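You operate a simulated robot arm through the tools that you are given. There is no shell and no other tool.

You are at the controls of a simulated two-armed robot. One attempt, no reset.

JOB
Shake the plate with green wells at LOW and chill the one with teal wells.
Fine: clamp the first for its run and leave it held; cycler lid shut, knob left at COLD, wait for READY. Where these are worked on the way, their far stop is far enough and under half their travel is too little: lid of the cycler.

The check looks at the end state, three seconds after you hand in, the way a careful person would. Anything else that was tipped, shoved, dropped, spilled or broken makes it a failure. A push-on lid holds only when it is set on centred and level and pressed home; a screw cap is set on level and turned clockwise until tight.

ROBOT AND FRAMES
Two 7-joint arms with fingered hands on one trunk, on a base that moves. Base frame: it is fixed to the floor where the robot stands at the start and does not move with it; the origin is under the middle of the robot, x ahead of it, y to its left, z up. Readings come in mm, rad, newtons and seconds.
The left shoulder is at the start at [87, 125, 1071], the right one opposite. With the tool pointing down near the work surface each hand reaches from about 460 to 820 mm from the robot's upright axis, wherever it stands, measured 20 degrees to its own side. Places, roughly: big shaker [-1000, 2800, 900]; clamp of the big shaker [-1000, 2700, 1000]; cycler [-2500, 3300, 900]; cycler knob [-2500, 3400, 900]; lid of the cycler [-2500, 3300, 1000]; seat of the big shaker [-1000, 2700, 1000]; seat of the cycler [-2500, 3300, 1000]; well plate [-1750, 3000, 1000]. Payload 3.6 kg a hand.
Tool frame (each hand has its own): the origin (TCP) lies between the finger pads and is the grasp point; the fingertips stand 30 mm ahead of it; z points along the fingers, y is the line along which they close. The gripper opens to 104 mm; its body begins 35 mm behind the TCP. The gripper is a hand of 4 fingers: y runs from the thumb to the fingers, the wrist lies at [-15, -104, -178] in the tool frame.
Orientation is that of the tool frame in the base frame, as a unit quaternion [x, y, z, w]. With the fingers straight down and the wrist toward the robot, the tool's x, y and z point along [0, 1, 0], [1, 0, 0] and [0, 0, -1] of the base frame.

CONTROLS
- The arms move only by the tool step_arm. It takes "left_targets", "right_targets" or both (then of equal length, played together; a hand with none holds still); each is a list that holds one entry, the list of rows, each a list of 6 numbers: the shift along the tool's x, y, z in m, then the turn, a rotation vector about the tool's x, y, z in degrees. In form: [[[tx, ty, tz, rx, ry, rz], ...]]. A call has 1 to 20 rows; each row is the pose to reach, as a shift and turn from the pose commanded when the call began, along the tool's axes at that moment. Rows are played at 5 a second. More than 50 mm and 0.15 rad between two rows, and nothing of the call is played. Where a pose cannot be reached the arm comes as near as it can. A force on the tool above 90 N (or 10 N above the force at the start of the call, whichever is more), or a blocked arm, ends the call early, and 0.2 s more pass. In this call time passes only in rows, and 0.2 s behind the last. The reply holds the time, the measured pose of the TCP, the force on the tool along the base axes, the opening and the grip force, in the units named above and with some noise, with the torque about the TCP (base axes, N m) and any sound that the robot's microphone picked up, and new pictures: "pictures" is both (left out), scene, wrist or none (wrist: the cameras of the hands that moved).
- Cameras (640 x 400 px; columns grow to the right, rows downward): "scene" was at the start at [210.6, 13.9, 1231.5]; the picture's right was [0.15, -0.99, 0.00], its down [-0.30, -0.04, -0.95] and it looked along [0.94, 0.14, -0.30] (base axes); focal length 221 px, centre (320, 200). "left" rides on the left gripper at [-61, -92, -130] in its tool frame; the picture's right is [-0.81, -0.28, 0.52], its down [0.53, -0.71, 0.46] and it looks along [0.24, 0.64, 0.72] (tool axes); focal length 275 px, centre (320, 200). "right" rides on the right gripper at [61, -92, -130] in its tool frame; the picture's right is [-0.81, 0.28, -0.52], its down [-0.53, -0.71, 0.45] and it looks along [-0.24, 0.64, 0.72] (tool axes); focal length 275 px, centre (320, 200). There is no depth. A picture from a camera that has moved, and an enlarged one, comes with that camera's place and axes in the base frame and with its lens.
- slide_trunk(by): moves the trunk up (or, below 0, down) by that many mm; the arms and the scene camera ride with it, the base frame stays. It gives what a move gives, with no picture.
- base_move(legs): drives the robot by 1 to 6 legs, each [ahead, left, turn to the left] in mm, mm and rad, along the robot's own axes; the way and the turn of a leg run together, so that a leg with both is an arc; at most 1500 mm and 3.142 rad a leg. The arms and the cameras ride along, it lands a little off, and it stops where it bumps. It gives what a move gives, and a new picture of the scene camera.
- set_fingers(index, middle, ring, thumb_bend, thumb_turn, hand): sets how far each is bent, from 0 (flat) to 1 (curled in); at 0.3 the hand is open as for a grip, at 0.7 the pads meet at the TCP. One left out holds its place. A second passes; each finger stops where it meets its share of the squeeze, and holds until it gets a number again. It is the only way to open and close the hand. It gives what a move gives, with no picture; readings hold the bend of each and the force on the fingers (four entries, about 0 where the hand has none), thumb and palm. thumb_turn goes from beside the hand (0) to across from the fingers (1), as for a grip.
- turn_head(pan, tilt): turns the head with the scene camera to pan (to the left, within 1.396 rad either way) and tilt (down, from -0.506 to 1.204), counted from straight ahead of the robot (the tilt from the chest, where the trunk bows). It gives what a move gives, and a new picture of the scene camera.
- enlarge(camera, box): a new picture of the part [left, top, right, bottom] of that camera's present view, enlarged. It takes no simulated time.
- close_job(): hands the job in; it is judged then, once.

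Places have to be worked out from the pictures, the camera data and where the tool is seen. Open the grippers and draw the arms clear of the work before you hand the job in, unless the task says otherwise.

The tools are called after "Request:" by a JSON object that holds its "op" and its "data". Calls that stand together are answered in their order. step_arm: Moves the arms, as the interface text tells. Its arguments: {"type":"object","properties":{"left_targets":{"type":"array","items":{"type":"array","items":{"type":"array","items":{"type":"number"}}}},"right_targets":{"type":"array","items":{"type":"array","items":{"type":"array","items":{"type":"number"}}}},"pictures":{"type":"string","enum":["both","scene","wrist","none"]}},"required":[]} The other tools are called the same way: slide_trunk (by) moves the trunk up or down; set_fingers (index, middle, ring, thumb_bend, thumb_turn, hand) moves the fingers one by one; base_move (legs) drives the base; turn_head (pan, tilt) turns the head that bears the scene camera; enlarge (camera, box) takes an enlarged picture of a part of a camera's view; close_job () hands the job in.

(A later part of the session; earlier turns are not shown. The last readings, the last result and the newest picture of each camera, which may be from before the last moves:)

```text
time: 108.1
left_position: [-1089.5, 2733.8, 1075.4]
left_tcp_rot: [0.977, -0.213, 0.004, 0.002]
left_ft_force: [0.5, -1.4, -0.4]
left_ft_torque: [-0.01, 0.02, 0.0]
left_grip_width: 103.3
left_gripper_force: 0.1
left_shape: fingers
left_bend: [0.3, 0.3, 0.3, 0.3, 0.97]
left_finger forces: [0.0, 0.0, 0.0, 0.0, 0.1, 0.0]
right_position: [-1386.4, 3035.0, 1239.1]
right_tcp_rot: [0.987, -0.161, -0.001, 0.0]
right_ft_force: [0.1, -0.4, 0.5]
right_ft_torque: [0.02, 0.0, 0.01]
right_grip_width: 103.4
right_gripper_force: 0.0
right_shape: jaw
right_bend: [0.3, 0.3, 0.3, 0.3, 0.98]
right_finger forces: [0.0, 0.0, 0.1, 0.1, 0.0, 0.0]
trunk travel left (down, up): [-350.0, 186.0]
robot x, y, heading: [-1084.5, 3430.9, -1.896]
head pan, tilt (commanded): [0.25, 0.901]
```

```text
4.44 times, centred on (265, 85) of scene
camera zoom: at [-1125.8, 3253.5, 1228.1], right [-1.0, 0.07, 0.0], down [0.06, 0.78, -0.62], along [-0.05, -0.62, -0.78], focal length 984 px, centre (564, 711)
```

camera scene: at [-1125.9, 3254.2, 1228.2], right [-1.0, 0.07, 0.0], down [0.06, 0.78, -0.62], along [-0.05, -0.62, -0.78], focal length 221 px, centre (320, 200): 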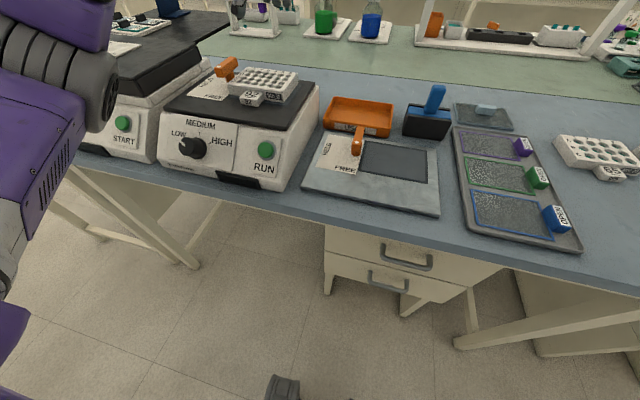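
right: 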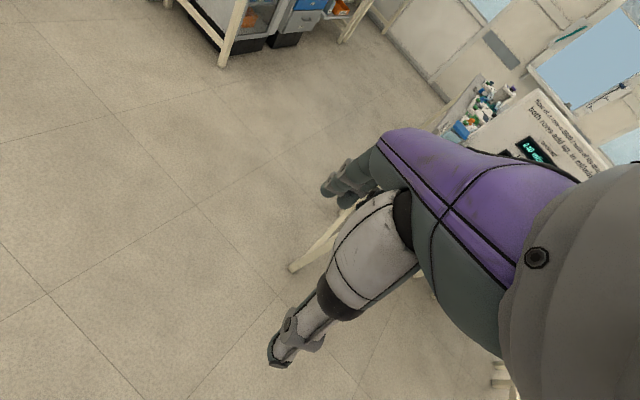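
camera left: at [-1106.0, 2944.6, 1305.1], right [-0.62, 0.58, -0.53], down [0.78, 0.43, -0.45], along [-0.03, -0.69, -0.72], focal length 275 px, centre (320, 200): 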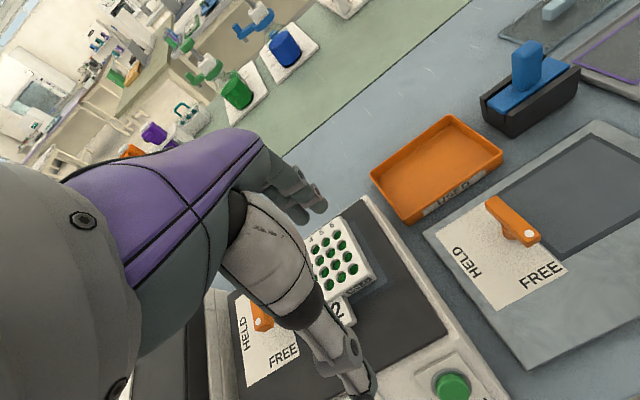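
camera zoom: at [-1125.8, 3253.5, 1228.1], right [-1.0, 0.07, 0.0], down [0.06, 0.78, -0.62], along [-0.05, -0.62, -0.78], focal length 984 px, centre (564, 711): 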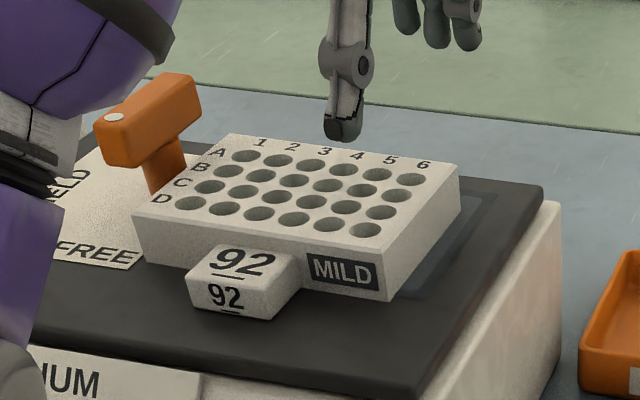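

The plate's yaw is right; it only needs ~14 mm away and ~5.5 mm right. I set the hand symmetric over it (thumb slightly closer), gripping with the TCP ~41 mm above the seat.

Request:
{"op": "step_arm", "data": {"left_targets": [[[-0.0014, -0.02, 0, 0, 0, -2], [-0.0014, -0.0319, 0.0, 0, 0, -3.9], [-0.0014, -0.0319, 0.015, 0, 0, -3.9], [-0.0014, -0.0319, 0.03, 0, 0, -3.9], [-0.0014, -0.0319, 0.042, 0, 0, -3.9]]], "pictures": "none"}}

Request:
{"op": "enlarge", "data": {"camera": "scene", "box": [200, 40, 330, 130]}}

Request:
{"op": "enlarge", "data": {"camera": "right", "box": [0, 0, 160, 130]}}

```text
time: 109.3
left_position: [-1077.2, 2762.9, 1032.5]
left_tcp_rot: [0.984, -0.179, 0.003, 0.001]
left_ft_force: [0.2, 0.3, -0.8]
left_ft_torque: [0.03, 0.0, -0.03]
left_grip_width: 103.6
left_gripper_force: 0.2
left_shape: fingers
left_bend: [0.3, 0.3, 0.3, 0.3, 0.97]
left_finger forces: [0.0, 0.1, 0.1, 0.0, 0.2, 0.0]
right_position: [-1386.9, 3035.9, 1238.1]
right_tcp_rot: [0.987, -0.161, 0.0, 0.001]
right_ft_force: [0.1, -0.6, -0.6]
right_ft_torque: [-0.02, -0.02, 0.03]
right_grip_width: 103.4
right_gripper_force: 0.2
right_shape: jaw
right_bend: [0.3, 0.3, 0.3, 0.3, 0.98]
right_finger forces: [0.0, 0.0, 0.0, 0.0, 0.0, 0.0]
trunk travel left (down, up): [-350.0, 186.0]
robot x, y, heading: [-1085.8, 3428.6, -1.899]
head pan, tilt (commanded): [0.25, 0.901]
```

```text
4.44 times, centred on (265, 85) of scene
camera zoom: at [-1125.7, 3253.5, 1228.1], right [-1.0, 0.07, 0.0], down [0.06, 0.78, -0.62], along [-0.05, -0.62, -0.78], focal length 984 px, centre (564, 711)
```

zoom: 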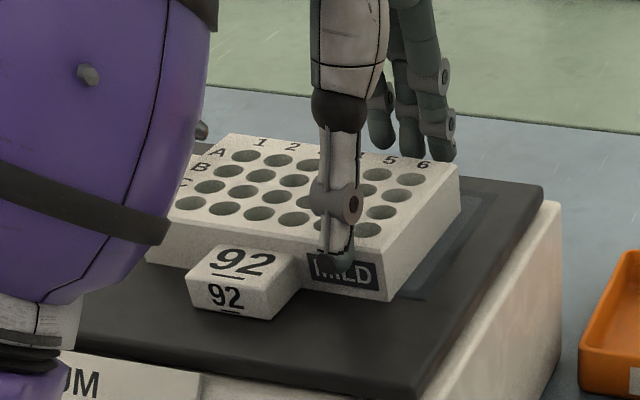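

```text
3.08 times, centred on (80, 65) of right
camera zoom: at [-1298.7, 3103.0, 1369.3], right [-0.86, 0.0, 0.52], down [-0.28, 0.84, -0.46], along [-0.44, -0.54, -0.72], focal length 847 px, centre (1058, 615)
```

zoom: 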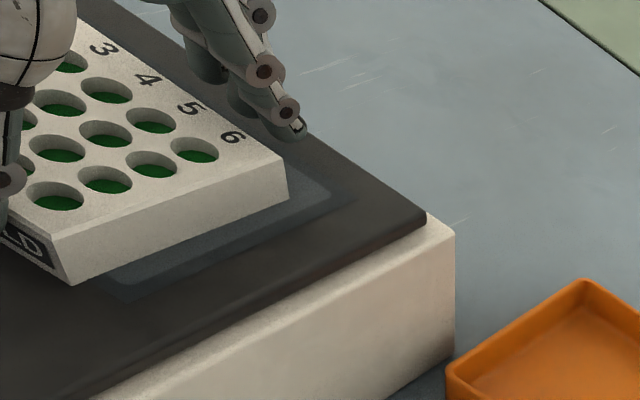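

The thumb touches the near face. I close all digits now; then I'll slide the plate flat on the surface to the seat centre rather than lifting it.

Request:
{"op": "set_fingers", "data": {"hand": "left", "index": 0.7, "middle": 0.7, "ring": 0.7, "thumb_bend": 0.7}}

Request:
{"op": "enlarge", "data": {"camera": "scene", "box": [200, 40, 330, 130]}}

Request:
{"op": "enlarge", "data": {"camera": "right", "box": [0, 0, 160, 130]}}

```text
time: 110.3
left_position: [-1078.2, 2762.3, 1032.4]
left_tcp_rot: [0.984, -0.18, 0.004, 0.002]
left_ft_force: [-1.0, -1.7, 4.0]
left_ft_torque: [-0.22, 0.02, -0.01]
left_grip_width: 87.9
left_gripper_force: 26.9
left_shape: fingers
left_bend: [0.53, 0.57, 0.58, 0.24, 0.93]
left_finger forces: [10.8, 10.2, 9.6, 0.0, 24.2, 0.1]
right_position: [-1386.7, 3035.3, 1238.7]
right_tcp_rot: [0.987, -0.161, 0.0, 0.0]
right_ft_force: [-0.3, -0.7, 0.4]
right_ft_torque: [-0.02, -0.02, 0.0]
right_grip_width: 103.5
right_gripper_force: 0.0
right_shape: jaw
right_bend: [0.3, 0.3, 0.3, 0.3, 0.98]
right_finger forces: [0.0, 0.0, 0.1, 0.1, 0.0, 0.0]
trunk travel left (down, up): [-350.0, 186.0]
robot x, y, heading: [-1086.5, 3426.5, -1.898]
head pan, tilt (commanded): [0.25, 0.901]
```

```text
4.44 times, centred on (265, 85) of scene
camera zoom: at [-1125.9, 3253.5, 1228.1], right [-1.0, 0.07, 0.0], down [0.06, 0.78, -0.62], along [-0.05, -0.62, -0.78], focal length 984 px, centre (564, 711)
```

zoom: 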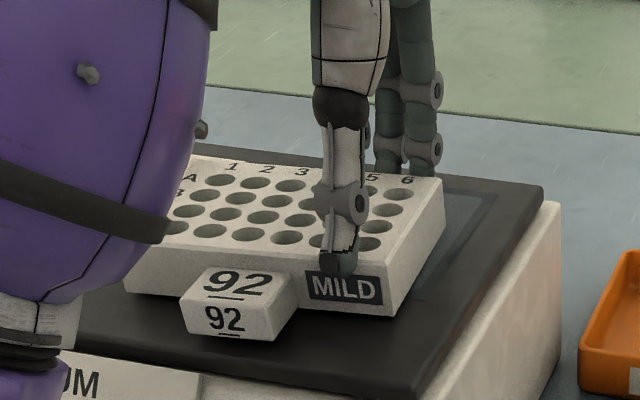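

```text
3.08 times, centred on (80, 65) of right
camera zoom: at [-1298.8, 3103.1, 1369.3], right [-0.86, 0.0, 0.52], down [-0.28, 0.84, -0.46], along [-0.44, -0.54, -0.72], focal length 847 px, centre (1058, 615)
```

zoom: 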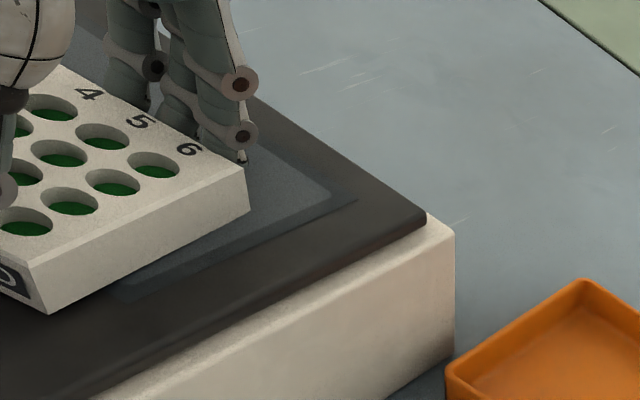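

Good grip (27 N), plate resting on the top. I raise 2 mm, slide 32 mm away and 4.5 mm right while turning 4.2° clockwise to centre on the seat.

Request:
{"op": "step_arm", "data": {"left_targets": [[[0, 0, -0.003, 0, 0, 0], [-0.0015, 0.011, -0.003, 0, 0, 1.4], [-0.003, 0.022, -0.003, 0, 0, 2.8], [-0.0045, 0.0324, -0.003, 0, 0, 4.2]]], "pictures": "none"}}

Request:
{"op": "enlarge", "data": {"camera": "scene", "box": [200, 40, 330, 130]}}

Request:
{"op": "enlarge", "data": {"camera": "right", "box": [0, 0, 160, 130]}}

```text
time: 111.3
left_position: [-1094.9, 2732.6, 1036.0]
left_tcp_rot: [0.977, -0.215, 0.005, 0.001]
left_ft_force: [0.8, 0.2, -2.0]
left_ft_torque: [-0.01, 0.07, 0.02]
left_grip_width: 87.7
left_gripper_force: 26.9
left_shape: fingers
left_bend: [0.53, 0.58, 0.59, 0.23, 0.92]
left_finger forces: [10.3, 9.5, 8.8, 0.0, 24.7, 0.0]
right_position: [-1386.3, 3034.6, 1239.1]
right_tcp_rot: [0.987, -0.161, 0.0, 0.001]
right_ft_force: [-0.1, -0.6, 0.3]
right_ft_torque: [-0.02, 0.0, -0.02]
right_grip_width: 103.7
right_gripper_force: 0.1
right_shape: jaw
right_bend: [0.3, 0.3, 0.3, 0.3, 0.98]
right_finger forces: [0.0, 0.0, 0.0, 0.0, 0.0, 0.0]
trunk travel left (down, up): [-350.0, 186.0]
robot x, y, heading: [-1090.1, 3433.1, -1.889]
head pan, tilt (commanded): [0.25, 0.901]
```

```text
4.44 times, centred on (265, 85) of scene
camera zoom: at [-1125.9, 3253.3, 1228.0], right [-1.0, 0.07, 0.0], down [0.06, 0.78, -0.62], along [-0.05, -0.62, -0.78], focal length 984 px, centre (564, 711)
```

zoom: 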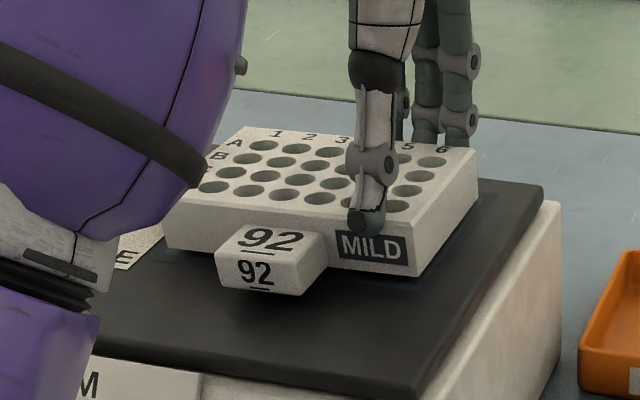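

```text
3.08 times, centred on (80, 65) of right
camera zoom: at [-1298.9, 3102.8, 1369.2], right [-0.86, 0.0, 0.52], down [-0.28, 0.84, -0.46], along [-0.44, -0.54, -0.72], focal length 847 px, centre (1058, 615)
```

zoom: 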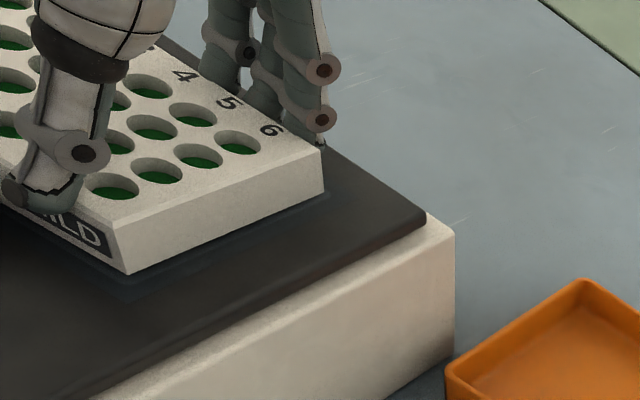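

Centred to ~1 mm. I lower 3 mm with a −0.8° yaw trim and check contact.

Request:
{"op": "step_arm", "data": {"left_targets": [[[0.001, 0.0, 0.002, 0, 0, -0.7], [0.001, 0.0, 0.004, 0, 0, -0.7]]], "pictures": "none"}}

```text
time: 111.9
left_position: [-1093.2, 2731.9, 1032.3]
left_tcp_rot: [0.978, -0.21, 0.004, 0.003]
left_ft_force: [-0.9, -1.0, 6.3]
left_ft_torque: [-0.17, 0.02, -0.04]
left_grip_width: 87.7
left_gripper_force: 27.0
left_shape: fingers
left_bend: [0.54, 0.58, 0.59, 0.23, 0.92]
left_finger forces: [10.3, 9.7, 9.4, 0.1, 25.0, 0.1]
right_position: [-1386.4, 3036.2, 1239.6]
right_tcp_rot: [0.987, -0.161, 0.0, 0.001]
right_ft_force: [-0.3, 0.0, -0.4]
right_ft_torque: [0.0, 0.03, -0.04]
right_grip_width: 104.0
right_gripper_force: 0.0
right_shape: jaw
right_bend: [0.3, 0.3, 0.3, 0.3, 0.98]
right_finger forces: [0.1, 0.0, 0.0, 0.1, 0.1, 0.1]
trunk travel left (down, up): [-350.0, 186.0]
robot x, y, heading: [-1088.9, 3427.7, -1.898]
head pan, tilt (commanded): [0.25, 0.901]
```

The plate touches down (≈8 N). I release evenly: each digit opens by about the same amount.

Request:
{"op": "set_fingers", "data": {"hand": "left", "index": 0.43, "middle": 0.47, "ring": 0.48, "thumb_bend": 0.1}}

Request:
{"op": "enlarge", "data": {"camera": "right", "box": [0, 0, 160, 130]}}

Request:
{"op": "enlarge", "data": {"camera": "scene", "box": [200, 40, 330, 130]}}

```text
time: 112.9
left_position: [-1093.0, 2732.9, 1030.7]
left_tcp_rot: [0.978, -0.211, 0.005, 0.002]
left_ft_force: [0.2, 0.5, 0.9]
left_ft_torque: [0.0, 0.0, 0.01]
left_grip_width: 102.4
left_gripper_force: 0.1
left_shape: fingers
left_bend: [0.43, 0.47, 0.48, 0.1, 0.97]
left_finger forces: [0.0, 0.0, 0.1, 0.0, 0.0, 0.0]
right_position: [-1385.9, 3035.0, 1239.2]
right_tcp_rot: [0.987, -0.16, 0.0, 0.001]
right_ft_force: [0.1, 0.5, 0.4]
right_ft_torque: [0.01, 0.03, 0.04]
right_grip_width: 103.7
right_gripper_force: 0.0
right_shape: jaw
right_bend: [0.3, 0.3, 0.3, 0.3, 0.98]
right_finger forces: [0.1, 0.0, 0.1, 0.0, 0.0, 0.1]
trunk travel left (down, up): [-350.0, 186.0]
robot x, y, heading: [-1085.6, 3432.8, -1.896]
head pan, tilt (commanded): [0.25, 0.901]
```

```text
3.08 times, centred on (80, 65) of right
camera zoom: at [-1298.7, 3103.1, 1369.3], right [-0.86, 0.0, 0.52], down [-0.28, 0.84, -0.46], along [-0.44, -0.54, -0.72], focal length 847 px, centre (1058, 615)
```

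zoom: 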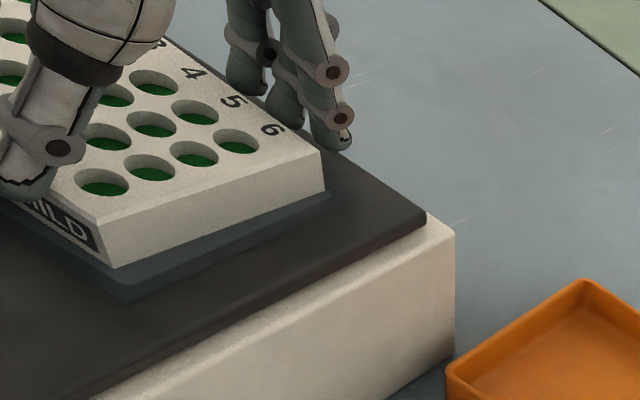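

```text
4.44 times, centred on (265, 85) of scene
camera zoom: at [-1125.7, 3253.6, 1228.1], right [-1.0, 0.07, 0.0], down [0.06, 0.78, -0.62], along [-0.05, -0.62, -0.78], focal length 984 px, centre (564, 711)
```

zoom: 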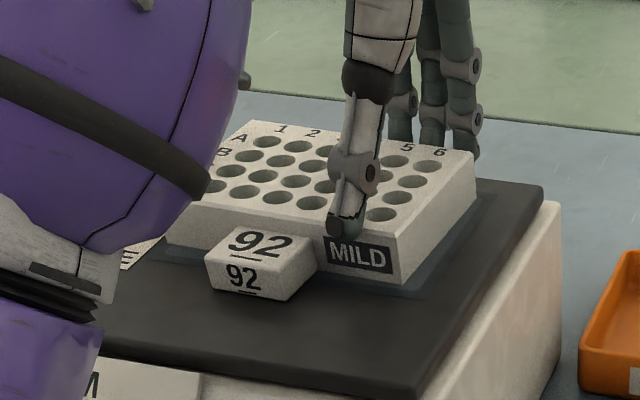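

Released cleanly; the plate lies within the seat frame (≈3 mm left, ≈4 mm back, 2.6° off) and flat. I lift the hand straight up and back away to view the clamp lever.

Request:
{"op": "step_arm", "data": {"left_targets": [[[0, 0, -0.012, 0, 0, 0], [0, 0, -0.04, 0, 0, 0], [0, 0, -0.08, 0, 0, 0], [0, -0.03, -0.11, 0, 0, 0], [-0.02, -0.07, -0.13, 0, 0, 0], [-0.04, -0.11, -0.14, 0, 0, 0], [-0.05, -0.15, -0.15, 0, 0, 0]]], "pictures": "both"}}

Request:
{"op": "enlarge", "data": {"camera": "scene", "box": [200, 40, 330, 130]}}

Request:
{"op": "enlarge", "data": {"camera": "left", "box": [160, 150, 440, 400]}}

```text
time: 114.5
left_position: [-1078.3, 2891.1, 1180.9]
left_tcp_rot: [0.978, -0.21, 0.005, 0.001]
left_ft_force: [0.4, 0.0, 0.7]
left_ft_torque: [0.02, 0.02, 0.0]
left_grip_width: 102.6
left_gripper_force: 0.0
left_shape: fingers
left_bend: [0.43, 0.47, 0.48, 0.1, 0.97]
left_finger forces: [0.0, 0.0, 0.0, 0.0, 0.0, 0.1]
right_position: [-1385.4, 3036.9, 1240.2]
right_tcp_rot: [0.987, -0.161, -0.001, 0.002]
right_ft_force: [0.5, -0.3, -0.1]
right_ft_torque: [-0.01, 0.06, 0.0]
right_grip_width: 103.6
right_gripper_force: 0.0
right_shape: jaw
right_bend: [0.3, 0.3, 0.3, 0.3, 0.98]
right_finger forces: [0.1, 0.0, 0.0, 0.1, 0.1, 0.0]
trunk travel left (down, up): [-350.0, 186.0]
robot x, y, heading: [-1086.6, 3431.4, -1.893]
head pan, tilt (commanded): [0.25, 0.901]
camera scene: at [-1125.2, 3254.4, 1228.2], right [-1.0, 0.07, 0.0], down [0.06, 0.78, -0.62], along [-0.05, -0.62, -0.78], focal length 221 px, centre (320, 200)
camera left: at [-1097.5, 2999.5, 1310.8], right [-0.62, 0.58, -0.52], down [0.78, 0.43, -0.45], along [-0.04, -0.69, -0.72], focal length 275 px, centre (320, 200)
```

scene: 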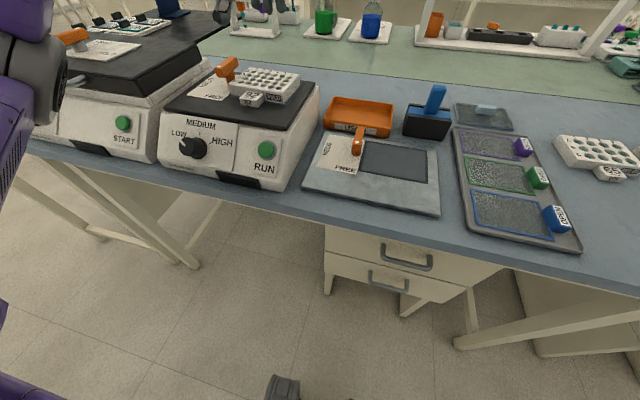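
left: 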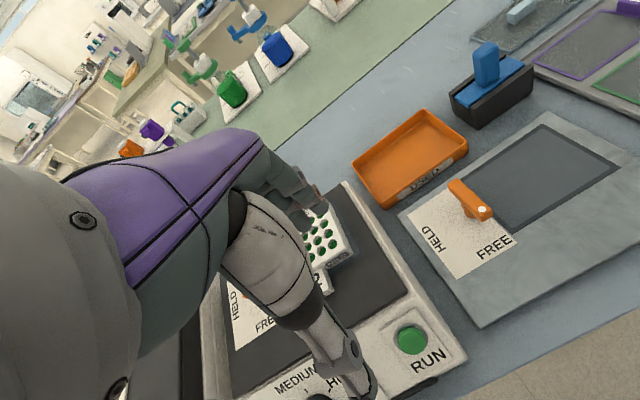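

```text
4.44 times, centred on (265, 85) of scene
camera zoom: at [-1125.2, 3254.4, 1228.2], right [-1.0, 0.07, 0.0], down [0.06, 0.78, -0.62], along [-0.05, -0.62, -0.78], focal length 984 px, centre (564, 711)
```

zoom: 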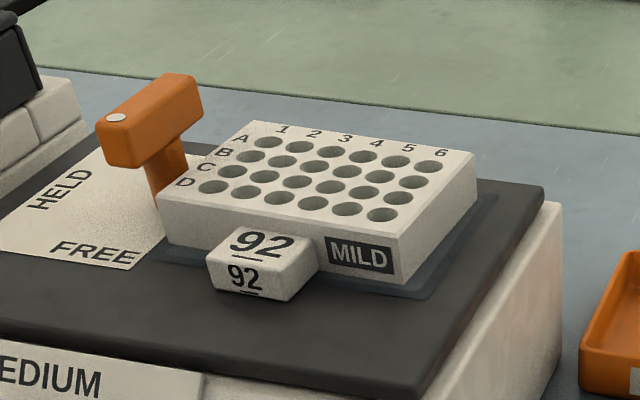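

```text
1.60 times, centred on (300, 275) of left
camera zoom: at [-1097.5, 2999.5, 1310.8], right [-0.62, 0.58, -0.52], down [0.78, 0.43, -0.45], along [-0.04, -0.69, -0.72], focal length 440 px, centre (352, 80)
```

zoom: 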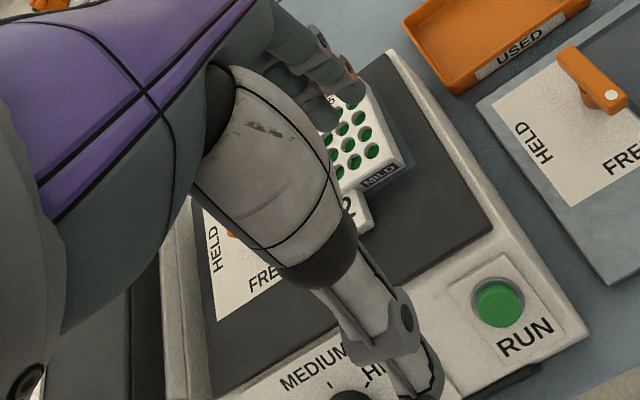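

The lever bar (≈71 mm long, z≈1022–1038) pivots on a post at ≈(-964, 2715), dot end toward me (FREE). I'll push its near end leftward with the thumb, keeping the tip above the plate top (z≈1017). First I bring the hand over the lever.

Request:
{"op": "set_fingers", "data": {"hand": "left", "index": 0.3, "middle": 0.3, "ring": 0.3, "thumb_bend": 0.3}}

Request:
{"op": "step_arm", "data": {"left_targets": [[[0.03, 0.03, 0.01, 0, 0, -1], [0.06, 0.06, 0.02, 0, 0, -2], [0.09, 0.09, 0.03, 0, 0, -3], [0.12, 0.12, 0.045, 0, 0, -4.2], [0.1467, 0.146, 0.06, 0, 0, -4.2], [0.1467, 0.146, 0.091, 0, 0, -4.2]]], "pictures": "both"}}

Request:
{"op": "enlarge", "data": {"camera": "scene", "box": [180, 20, 310, 120]}}

Request:
{"op": "enlarge", "data": {"camera": "left", "box": [200, 150, 440, 400]}}

```text
time: 115.5
left_position: [-1079.6, 2889.3, 1180.0]
left_tcp_rot: [0.978, -0.209, 0.004, 0.001]
left_ft_force: [0.0, -0.2, 0.6]
left_ft_torque: [0.0, -0.02, 0.01]
left_grip_width: 103.5
left_gripper_force: 0.0
left_shape: fingers
left_bend: [0.3, 0.3, 0.3, 0.3, 0.97]
left_finger forces: [0.1, 0.1, 0.0, 0.0, 0.1, 0.0]
right_position: [-1386.5, 3035.1, 1240.9]
right_tcp_rot: [0.987, -0.16, -0.001, 0.001]
right_ft_force: [-0.8, 0.2, 0.3]
right_ft_torque: [0.02, 0.01, 0.0]
right_grip_width: 103.9
right_gripper_force: 0.1
right_shape: jaw
right_bend: [0.3, 0.3, 0.3, 0.3, 0.98]
right_finger forces: [0.0, 0.0, 0.0, 0.1, 0.0, 0.0]
trunk travel left (down, up): [-350.0, 186.0]
robot x, y, heading: [-1085.4, 3433.4, -1.901]
head pan, tilt (commanded): [0.25, 0.901]
```

```text
time: 116.9
left_position: [-1002.6, 2695.9, 1090.2]
left_tcp_rot: [0.985, -0.174, 0.003, 0.002]
left_ft_force: [1.2, -0.2, 0.8]
left_ft_torque: [0.01, -0.01, -0.04]
left_grip_width: 103.5
left_gripper_force: 0.0
left_shape: fingers
left_bend: [0.3, 0.3, 0.3, 0.3, 0.97]
left_finger forces: [0.0, 0.0, 0.0, 0.0, 0.0, 0.1]
right_position: [-1385.7, 3035.3, 1239.7]
right_tcp_rot: [0.987, -0.16, 0.0, 0.001]
right_ft_force: [0.6, 0.0, 0.1]
right_ft_torque: [0.01, 0.02, -0.01]
right_grip_width: 103.6
right_gripper_force: 0.1
right_shape: jaw
right_bend: [0.3, 0.3, 0.3, 0.3, 0.98]
right_finger forces: [0.1, 0.0, 0.0, 0.0, 0.0, 0.0]
trunk travel left (down, up): [-350.0, 186.0]
robot x, y, heading: [-1083.4, 3433.3, -1.897]
head pan, tilt (commanded): [0.25, 0.901]
camera scene: at [-1125.5, 3253.3, 1228.1], right [-1.0, 0.07, 0.0], down [0.06, 0.78, -0.62], along [-0.05, -0.62, -0.78], focal length 221 px, centre (320, 200)
camera left: at [-1029.5, 2803.7, 1220.5], right [-0.66, 0.53, -0.52], down [0.75, 0.49, -0.45], along [0.01, -0.69, -0.72], focal length 275 px, centre (320, 200)
```

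scene: 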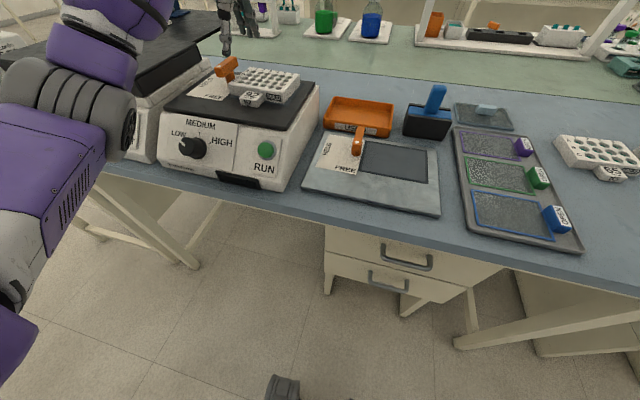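
left: 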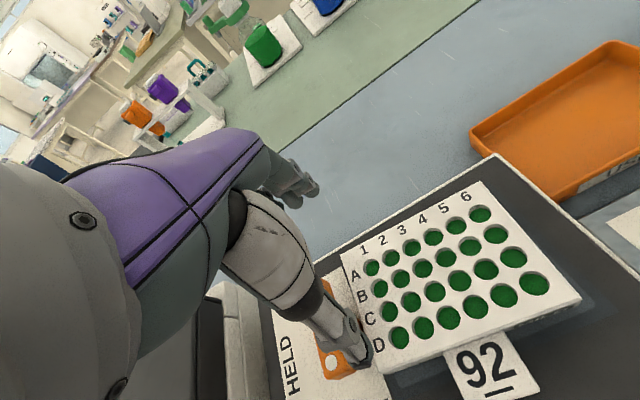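

```text
4.00 times, centred on (245, 70) of scene
camera zoom: at [-1125.5, 3253.3, 1228.1], right [-1.0, 0.07, 0.0], down [0.06, 0.78, -0.62], along [-0.05, -0.62, -0.78], focal length 886 px, centre (620, 720)
```

zoom: 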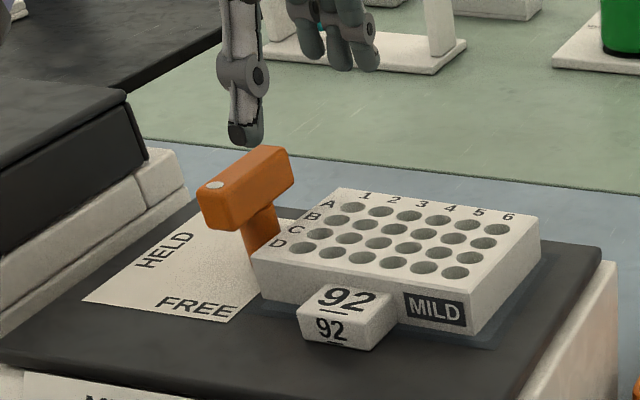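

```text
1.60 times, centred on (320, 275) of left
camera zoom: at [-1029.5, 2803.7, 1220.5], right [-0.66, 0.53, -0.52], down [0.75, 0.49, -0.45], along [0.01, -0.69, -0.72], focal length 440 px, centre (320, 80)
```

zoom: 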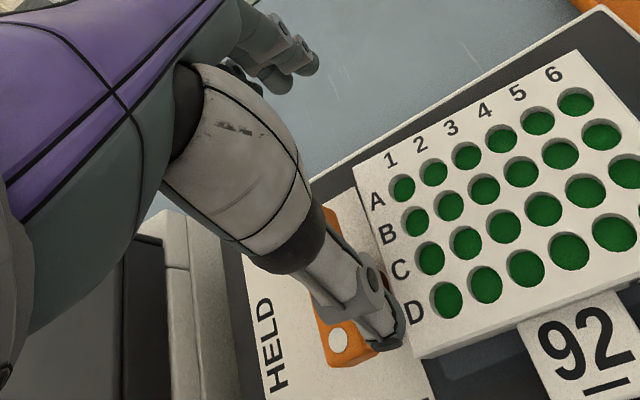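

The thumb is at ~26 mm right and 35 mm near of the pivot. I move 8 mm further from me and descend so the thumb tip is at z≈1024 beside the bar, above the plate.

Request:
{"op": "step_arm", "data": {"left_targets": [[[0, 0.008, 0.012, 0, 0, 0], [0, 0.008, 0.024, 0, 0, 0], [0, 0.008, 0.034, 0, 0, 0]]], "pictures": "none"}}

Request:
{"op": "enlarge", "data": {"camera": "scene", "box": [180, 30, 310, 120]}}

Request:
{"op": "enlarge", "data": {"camera": "left", "box": [200, 150, 440, 400]}}

```text
time: 117.7
left_position: [-1005.2, 2689.4, 1057.1]
left_tcp_rot: [0.985, -0.173, 0.005, 0.002]
left_ft_force: [0.3, 0.0, 0.3]
left_ft_torque: [0.02, 0.03, 0.0]
left_grip_width: 103.2
left_gripper_force: 0.1
left_shape: fingers
left_bend: [0.3, 0.3, 0.3, 0.3, 0.97]
left_finger forces: [0.1, 0.0, 0.1, 0.0, 0.1, 0.1]
right_position: [-1386.5, 3035.6, 1238.2]
right_tcp_rot: [0.987, -0.161, 0.0, 0.001]
right_ft_force: [0.3, 0.1, 0.2]
right_ft_torque: [-0.02, -0.03, -0.02]
right_grip_width: 103.7
right_gripper_force: 0.0
right_shape: jaw
right_bend: [0.3, 0.3, 0.3, 0.3, 0.98]
right_finger forces: [0.0, 0.0, 0.1, 0.0, 0.0, 0.0]
trunk travel left (down, up): [-350.0, 186.0]
robot x, y, heading: [-1087.0, 3432.8, -1.896]
head pan, tilt (commanded): [0.25, 0.901]
```

```text
4.44 times, centred on (245, 75) of scene
camera zoom: at [-1125.8, 3253.4, 1228.1], right [-1.0, 0.07, 0.0], down [0.06, 0.78, -0.62], along [-0.05, -0.62, -0.78], focal length 984 px, centre (653, 756)
```

zoom: 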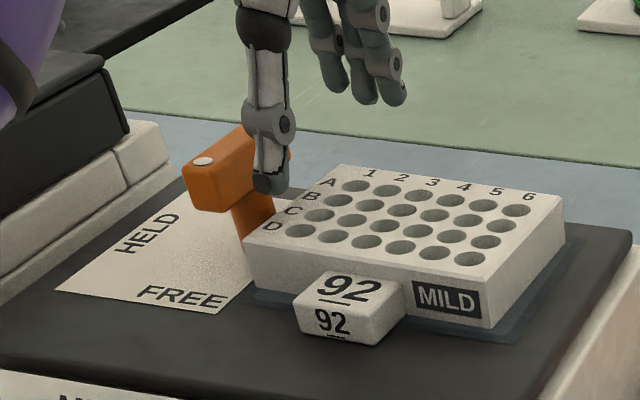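

```text
1.60 times, centred on (320, 275) of left
camera zoom: at [-1032.7, 2796.7, 1186.6], right [-0.66, 0.53, -0.52], down [0.75, 0.49, -0.45], along [0.01, -0.69, -0.72], focal length 440 px, centre (320, 80)
```

zoom: 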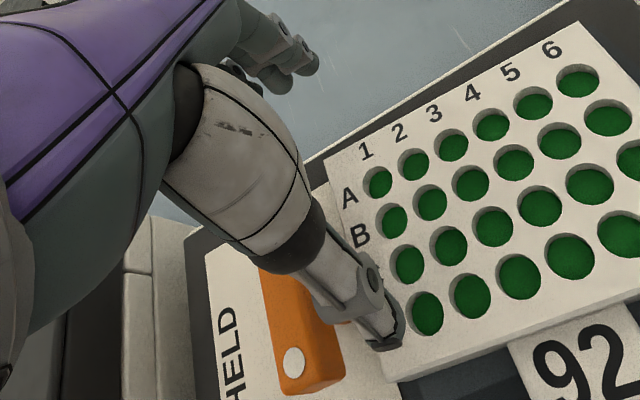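

The thumb is beside the bar's right face, just above the plate. I push the bar's near end to the left in small steps and watch the forces.

Request:
{"op": "step_arm", "data": {"left_targets": [[[0.006, 0, 0.002, 0, 0, 0], [0.012, 0, 0.002, 0, 0, 0], [0.018, -0.002, 0.002, 0, 0, 0], [0.024, -0.004, 0.002, 0, 0, 0]]], "pictures": "none"}}

Request:
{"op": "enlarge", "data": {"camera": "scene", "box": [180, 30, 310, 120]}}

Request:
{"op": "enlarge", "data": {"camera": "left", "box": [200, 150, 440, 400]}}

```text
time: 118.7
left_position: [-983.4, 2684.7, 1056.6]
left_tcp_rot: [0.985, -0.174, 0.003, 0.002]
left_ft_force: [-1.6, -0.2, 0.7]
left_ft_torque: [0.04, 0.05, 0.08]
left_grip_width: 102.2
left_gripper_force: 0.9
left_shape: fingers
left_bend: [0.3, 0.3, 0.3, 0.31, 0.97]
left_finger forces: [0.0, 0.1, 0.1, 0.0, 1.7, 0.0]
right_position: [-1387.0, 3036.1, 1239.4]
right_tcp_rot: [0.987, -0.161, 0.001, 0.001]
right_ft_force: [-0.2, 0.8, -0.7]
right_ft_torque: [0.01, -0.02, 0.02]
right_grip_width: 103.6
right_gripper_force: 0.1
right_shape: jaw
right_bend: [0.3, 0.3, 0.3, 0.3, 0.98]
right_finger forces: [0.0, 0.0, 0.1, 0.1, 0.1, 0.1]
trunk travel left (down, up): [-350.0, 186.0]
robot x, y, heading: [-1088.2, 3429.6, -1.898]
head pan, tilt (commanded): [0.25, 0.901]
```

```text
4.44 times, centred on (245, 75) of scene
camera zoom: at [-1126.1, 3253.6, 1228.1], right [-1.0, 0.07, 0.0], down [0.06, 0.78, -0.62], along [-0.05, -0.62, -0.78], focal length 984 px, centre (653, 756)
```

zoom: 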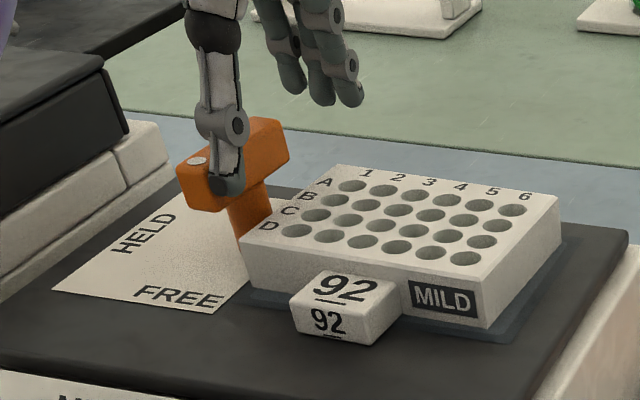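

```text
1.60 times, centred on (320, 275) of left
camera zoom: at [-1009.4, 2792.7, 1185.4], right [-0.66, 0.53, -0.52], down [0.75, 0.49, -0.45], along [0.01, -0.69, -0.72], focal length 440 px, centre (320, 80)
```

zoom: 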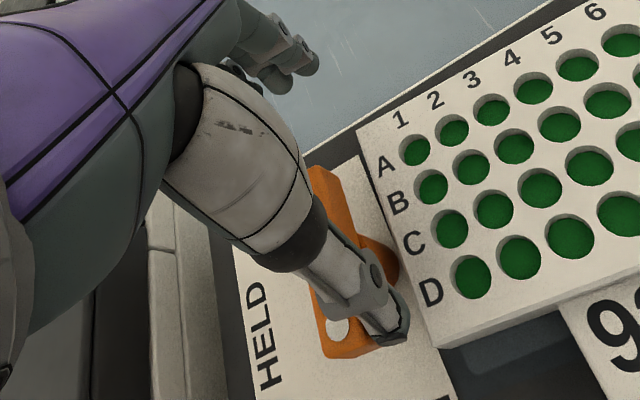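

The lever is turning easily (≈2 N). I continue along the arc toward the left.

Request:
{"op": "step_arm", "data": {"left_targets": [[[0.007, -0.003, 0, 0, 0, 0], [0.014, -0.005, 0, 0, 0, 0], [0.02, -0.004, 0, 0, 0, 0], [0.026, -0.001, 0, 0, 0, 0], [0.031, 0.004, 0, 0, 0, 0]]], "pictures": "none"}}

Request:
{"op": "enlarge", "data": {"camera": "scene", "box": [180, 30, 310, 120]}}

Request:
{"op": "enlarge", "data": {"camera": "left", "box": [200, 150, 440, 400]}}

```text
time: 119.9
left_position: [-954.6, 2670.1, 1055.4]
left_tcp_rot: [0.985, -0.174, 0.005, 0.002]
left_ft_force: [0.1, 1.0, 0.5]
left_ft_torque: [-0.01, 0.01, -0.01]
left_grip_width: 103.6
left_gripper_force: 0.0
left_shape: fingers
left_bend: [0.3, 0.3, 0.3, 0.3, 0.97]
left_finger forces: [0.0, 0.0, 0.0, 0.0, 0.1, 0.1]
right_position: [-1386.3, 3035.8, 1240.4]
right_tcp_rot: [0.987, -0.16, 0.0, 0.0]
right_ft_force: [0.2, 0.2, -0.3]
right_ft_torque: [-0.01, 0.0, -0.01]
right_grip_width: 103.7
right_gripper_force: 0.1
right_shape: jaw
right_bend: [0.3, 0.3, 0.3, 0.3, 0.98]
right_finger forces: [0.1, 0.0, 0.1, 0.0, 0.1, 0.0]
trunk travel left (down, up): [-350.0, 186.0]
robot x, y, heading: [-1088.4, 3431.5, -1.894]
head pan, tilt (commanded): [0.25, 0.901]
```

```text
4.44 times, centred on (245, 75) of scene
camera zoom: at [-1125.8, 3253.4, 1228.1], right [-1.0, 0.07, 0.0], down [0.06, 0.78, -0.62], along [-0.05, -0.62, -0.78], focal length 984 px, centre (653, 756)
```

zoom: 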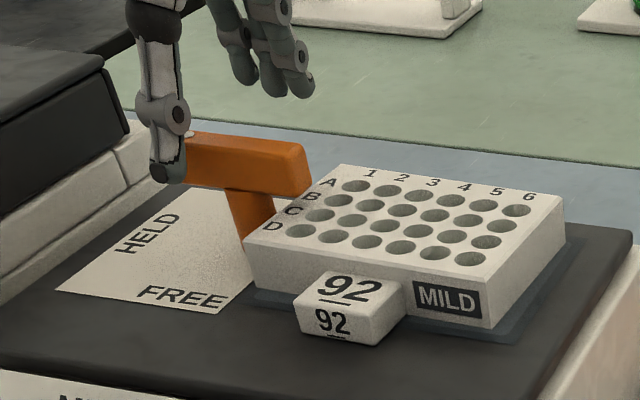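

```text
1.60 times, centred on (320, 275) of left
camera zoom: at [-980.9, 2777.8, 1185.5], right [-0.66, 0.53, -0.52], down [0.75, 0.49, -0.45], along [0.01, -0.69, -0.72], focal length 440 px, centre (320, 80)
```

zoom: 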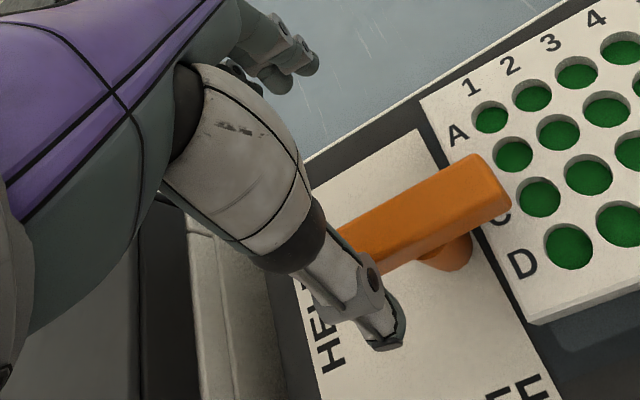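

The bar now lies crosswise with its right end over the plate's left edge, dot end toward HELD. I back the thumb off and look at it closely.

Request:
{"op": "step_arm", "data": {"left_targets": [[[0, -0.015, 0, 0, 0, 0], [0, -0.03, -0.02, 0, 0, 0], [0, -0.04, -0.06, 0, 0, 0], [-0.02, -0.08, -0.08, 0, 0, 0], [-0.04, -0.12, -0.1, 0, 0, 0], [-0.06, -0.15, -0.11, 0, 0, 0]]], "pictures": "none"}}

Request:
{"op": "enlarge", "data": {"camera": "scene", "box": [180, 30, 310, 120]}}

Request:
{"op": "enlarge", "data": {"camera": "left", "box": [200, 150, 480, 400]}}

```text
time: 121.3
left_position: [-959.7, 2835.7, 1166.3]
left_tcp_rot: [0.985, -0.173, 0.004, -0.001]
left_ft_force: [0.2, 0.0, -0.4]
left_ft_torque: [0.0, 0.0, 0.03]
left_grip_width: 103.6
left_gripper_force: 0.1
left_shape: fingers
left_bend: [0.3, 0.3, 0.3, 0.3, 0.97]
left_finger forces: [0.0, 0.0, 0.0, 0.0, 0.1, 0.0]
right_position: [-1386.5, 3036.7, 1239.9]
right_tcp_rot: [0.987, -0.161, -0.001, 0.002]
right_ft_force: [0.7, -0.3, -0.8]
right_ft_torque: [-0.01, -0.02, 0.01]
right_grip_width: 103.6
right_gripper_force: 0.1
right_shape: jaw
right_bend: [0.3, 0.3, 0.3, 0.3, 0.98]
right_finger forces: [0.1, 0.1, 0.0, 0.0, 0.0, 0.0]
trunk travel left (down, up): [-350.0, 186.0]
robot x, y, heading: [-1085.4, 3431.6, -1.9]
head pan, tilt (commanded): [0.25, 0.901]
```

```text
4.44 times, centred on (245, 75) of scene
camera zoom: at [-1126.0, 3254.0, 1228.1], right [-1.0, 0.07, 0.0], down [0.06, 0.78, -0.62], along [-0.05, -0.62, -0.78], focal length 984 px, centre (653, 756)
```

zoom: 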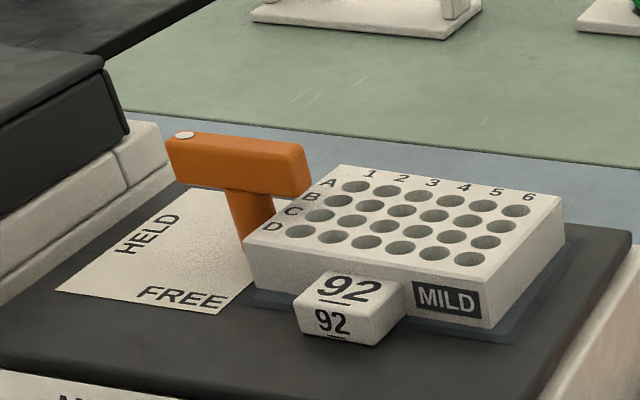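

```text
1.60 times, centred on (340, 275) of left
camera zoom: at [-986.5, 2942.7, 1295.7], right [-0.66, 0.53, -0.52], down [0.75, 0.49, -0.45], along [0.01, -0.69, -0.72], focal length 440 px, centre (288, 80)
```

zoom: 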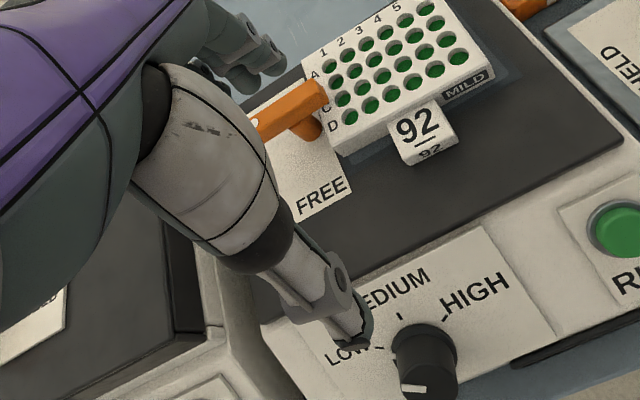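

The lever's dot points straight at HELD and its right end overlaps the plate edge by ~13 mm. Now I verify the speed knob position with a close zoom.

Request:
{"op": "enlarge", "data": {"camera": "scene", "box": [155, 110, 295, 190]}}

Request:
{"op": "enlarge", "data": {"camera": "left", "box": [360, 220, 520, 340]}}

```text
4.57 times, centred on (225, 150) of scene
camera zoom: at [-1126.0, 3254.0, 1228.1], right [-1.0, 0.07, 0.0], down [0.06, 0.78, -0.62], along [-0.05, -0.62, -0.78], focal length 1012 px, centre (754, 429)
```

zoom: 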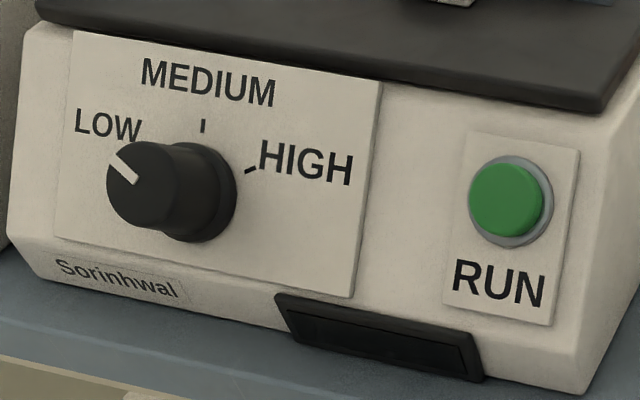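

```text
3.33 times, centred on (440, 280) of left
camera zoom: at [-986.5, 2942.7, 1295.7], right [-0.66, 0.53, -0.52], down [0.75, 0.49, -0.45], along [0.01, -0.69, -0.72], focal length 918 px, centre (-80, -67)
```

zoom: 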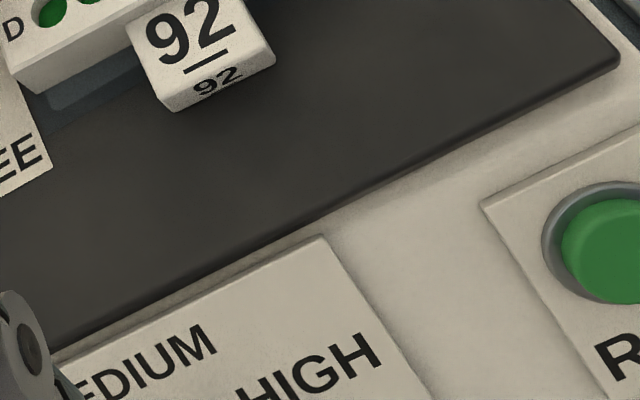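

The pointer matches LOW exactly (mirror of the HIGH tick), so only RUN remains. The RUN button cap is at about (-1050, 2909, 952) on a panel sloped ~39°. I form a pinch "poker" with middle finger and thumb and look at it.

Request:
{"op": "set_fingers", "data": {"hand": "left", "index": 0.95, "middle": 0.7, "ring": 0.95, "thumb_bend": 0.7}}

Request:
{"op": "step_arm", "data": {"left_targets": [[[-0.03, -0.02, 0.0, 0, 0, 0], [-0.06, -0.04, 0.0, 0, 0, 0], [-0.09, -0.055, 0.0, 0, 0, 0], [-0.115, -0.06, 0.02, 0, 0, 0], [-0.115, -0.06, 0.06, 0, 0, 0], [-0.115, -0.06, 0.1, 0, 0, 0]]], "pictures": "both"}}

Request:
{"op": "enlarge", "data": {"camera": "scene", "box": [180, 60, 340, 180]}}

Request:
{"op": "enlarge", "data": {"camera": "left", "box": [220, 150, 460, 400]}}

```text
time: 122.3
left_position: [-958.8, 2834.3, 1165.4]
left_tcp_rot: [0.985, -0.173, 0.004, 0.001]
left_ft_force: [0.1, -0.1, 0.6]
left_ft_torque: [0.0, 0.04, 0.0]
left_grip_width: 36.7
left_gripper_force: 0.0
left_shape: fingers
left_bend: [0.95, 0.7, 0.95, 0.69, 0.97]
left_finger forces: [0.0, 0.0, 0.0, 0.0, 0.1, 0.1]
right_position: [-1385.8, 3035.6, 1240.1]
right_tcp_rot: [0.987, -0.161, 0.0, 0.0]
right_ft_force: [0.8, 0.2, 0.5]
right_ft_torque: [0.0, 0.0, -0.01]
right_grip_width: 103.6
right_gripper_force: 0.0
right_shape: jaw
right_bend: [0.3, 0.3, 0.3, 0.3, 0.98]
right_finger forces: [0.0, 0.1, 0.1, 0.1, 0.0, 0.0]
trunk travel left (down, up): [-350.0, 186.0]
robot x, y, heading: [-1087.3, 3428.3, -1.896]
head pan, tilt (commanded): [0.25, 0.901]
```

```text
time: 123.7
left_position: [-1047.4, 2927.1, 1064.7]
left_tcp_rot: [0.985, -0.175, 0.004, 0.002]
left_ft_force: [-1.0, -0.1, -0.1]
left_ft_torque: [-0.02, -0.02, 0.03]
left_grip_width: 37.6
left_gripper_force: 0.0
left_shape: fingers
left_bend: [0.95, 0.7, 0.95, 0.69, 0.97]
left_finger forces: [0.0, 0.1, 0.0, 0.0, 0.0, 0.0]
right_position: [-1385.7, 3034.2, 1240.3]
right_tcp_rot: [0.987, -0.161, 0.0, 0.0]
right_ft_force: [0.3, -0.6, -0.7]
right_ft_torque: [0.0, -0.01, -0.03]
right_grip_width: 103.5
right_gripper_force: 0.1
right_shape: jaw
right_bend: [0.3, 0.3, 0.3, 0.3, 0.98]
right_finger forces: [0.0, 0.0, 0.0, 0.0, 0.0, 0.0]
trunk travel left (down, up): [-350.0, 186.0]
robot x, y, heading: [-1083.2, 3427.5, -1.893]
head pan, tilt (commanded): [0.25, 0.901]
camera scene: at [-1125.7, 3253.4, 1228.1], right [-1.0, 0.07, 0.0], down [0.06, 0.78, -0.62], along [-0.05, -0.62, -0.78], focal length 221 px, centre (320, 200)
camera left: at [-1073.8, 3035.7, 1194.4], right [-0.66, 0.53, -0.52], down [0.75, 0.49, -0.45], along [0.01, -0.69, -0.72], focal length 275 px, centre (320, 200)
```

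scene: 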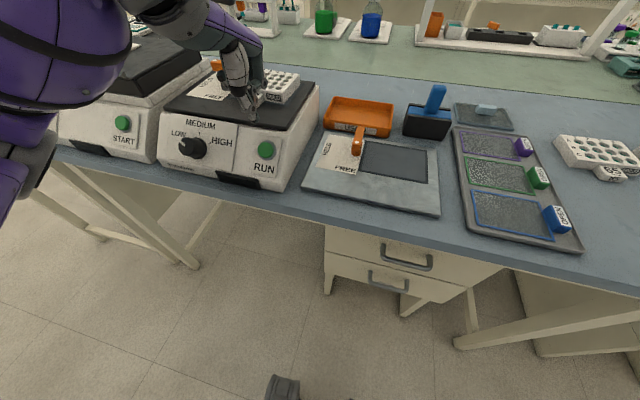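
left: 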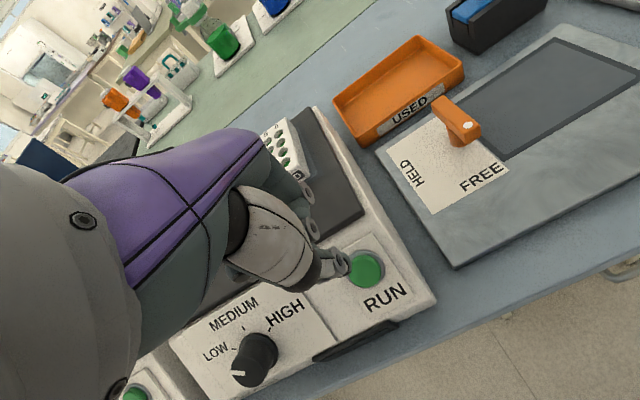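

```text
3.33 times, centred on (260, 120) of scene
camera zoom: at [-1125.7, 3253.4, 1228.1], right [-1.0, 0.07, 0.0], down [0.06, 0.78, -0.62], along [-0.05, -0.62, -0.78], focal length 738 px, centre (520, 467)
```

zoom: 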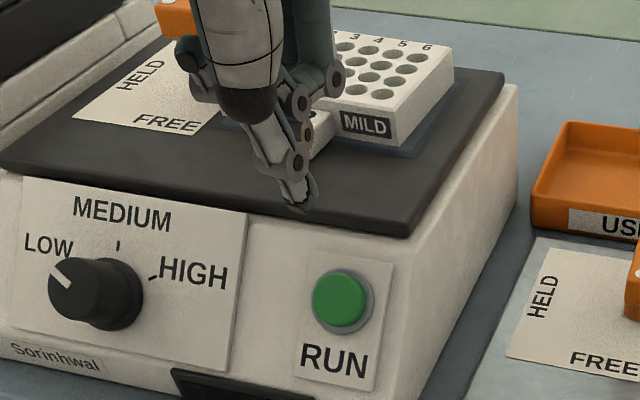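

```text
1.60 times, centred on (340, 275) of left
camera zoom: at [-1073.8, 3035.7, 1194.4], right [-0.66, 0.53, -0.52], down [0.75, 0.49, -0.45], along [0.01, -0.69, -0.72], focal length 440 px, centre (288, 80)
```

zoom: 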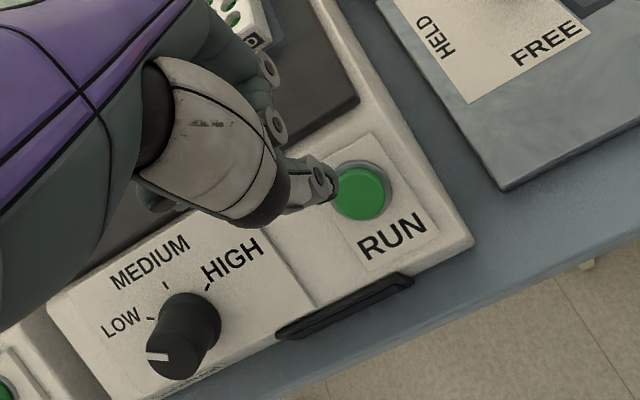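

The pinch tip sits ~34 mm below and ~10 mm near of the TCP. With the button cap at ≈(-1050, 2911, 958), I move to a pre-contact point 20 mm off along the panel normal.

Request:
{"op": "step_arm", "data": {"left_targets": [[[0.003, 0.004, 0.02, 0, 0, 0], [0.003, 0.004, 0.04, 0, 0, 0], [0.003, 0.004, 0.057, 0, 0, 0]]], "pictures": "none"}}

Request:
{"op": "enlarge", "data": {"camera": "scene", "box": [200, 80, 320, 180]}}

Request:
{"op": "enlarge", "data": {"camera": "left", "box": [260, 170, 460, 330]}}

```text
time: 124.5
left_position: [-1045.3, 2923.6, 1007.3]
left_tcp_rot: [0.985, -0.174, 0.003, 0.002]
left_ft_force: [-0.6, 0.6, -0.8]
left_ft_torque: [0.0, 0.0, -0.01]
left_grip_width: 37.6
left_gripper_force: 0.0
left_shape: fingers
left_bend: [0.95, 0.7, 0.95, 0.69, 0.97]
left_finger forces: [0.0, 0.1, 0.1, 0.0, 0.0, 0.0]
right_position: [-1386.7, 3035.7, 1239.0]
right_tcp_rot: [0.987, -0.16, 0.0, 0.002]
right_ft_force: [0.0, -0.1, -0.8]
right_ft_torque: [-0.01, -0.03, -0.02]
right_grip_width: 103.8
right_gripper_force: 0.0
right_shape: jaw
right_bend: [0.3, 0.3, 0.3, 0.3, 0.98]
right_finger forces: [0.0, 0.0, 0.0, 0.0, 0.0, 0.0]
trunk travel left (down, up): [-350.0, 186.0]
robot x, y, heading: [-1087.2, 3431.8, -1.897]
head pan, tilt (commanded): [0.25, 0.901]
```

```text
4.00 times, centred on (260, 130) of scene
camera zoom: at [-1125.6, 3253.5, 1228.1], right [-1.0, 0.07, 0.0], down [0.06, 0.78, -0.62], along [-0.05, -0.62, -0.78], focal length 886 px, centre (560, 480)
```

zoom: 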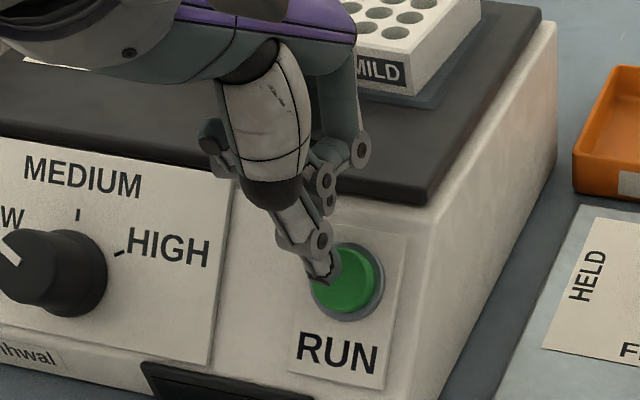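

```text
2.50 times, centred on (360, 250) of left
camera zoom: at [-1071.4, 3030.7, 1137.5], right [-0.66, 0.53, -0.52], down [0.75, 0.49, -0.45], along [0.01, -0.69, -0.72], focal length 688 px, centre (220, 75)
```

zoom: 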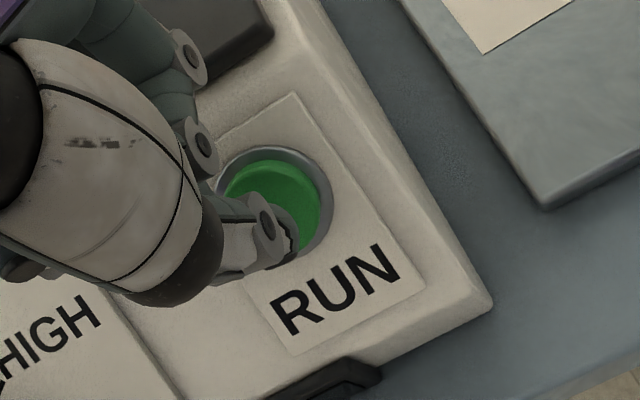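

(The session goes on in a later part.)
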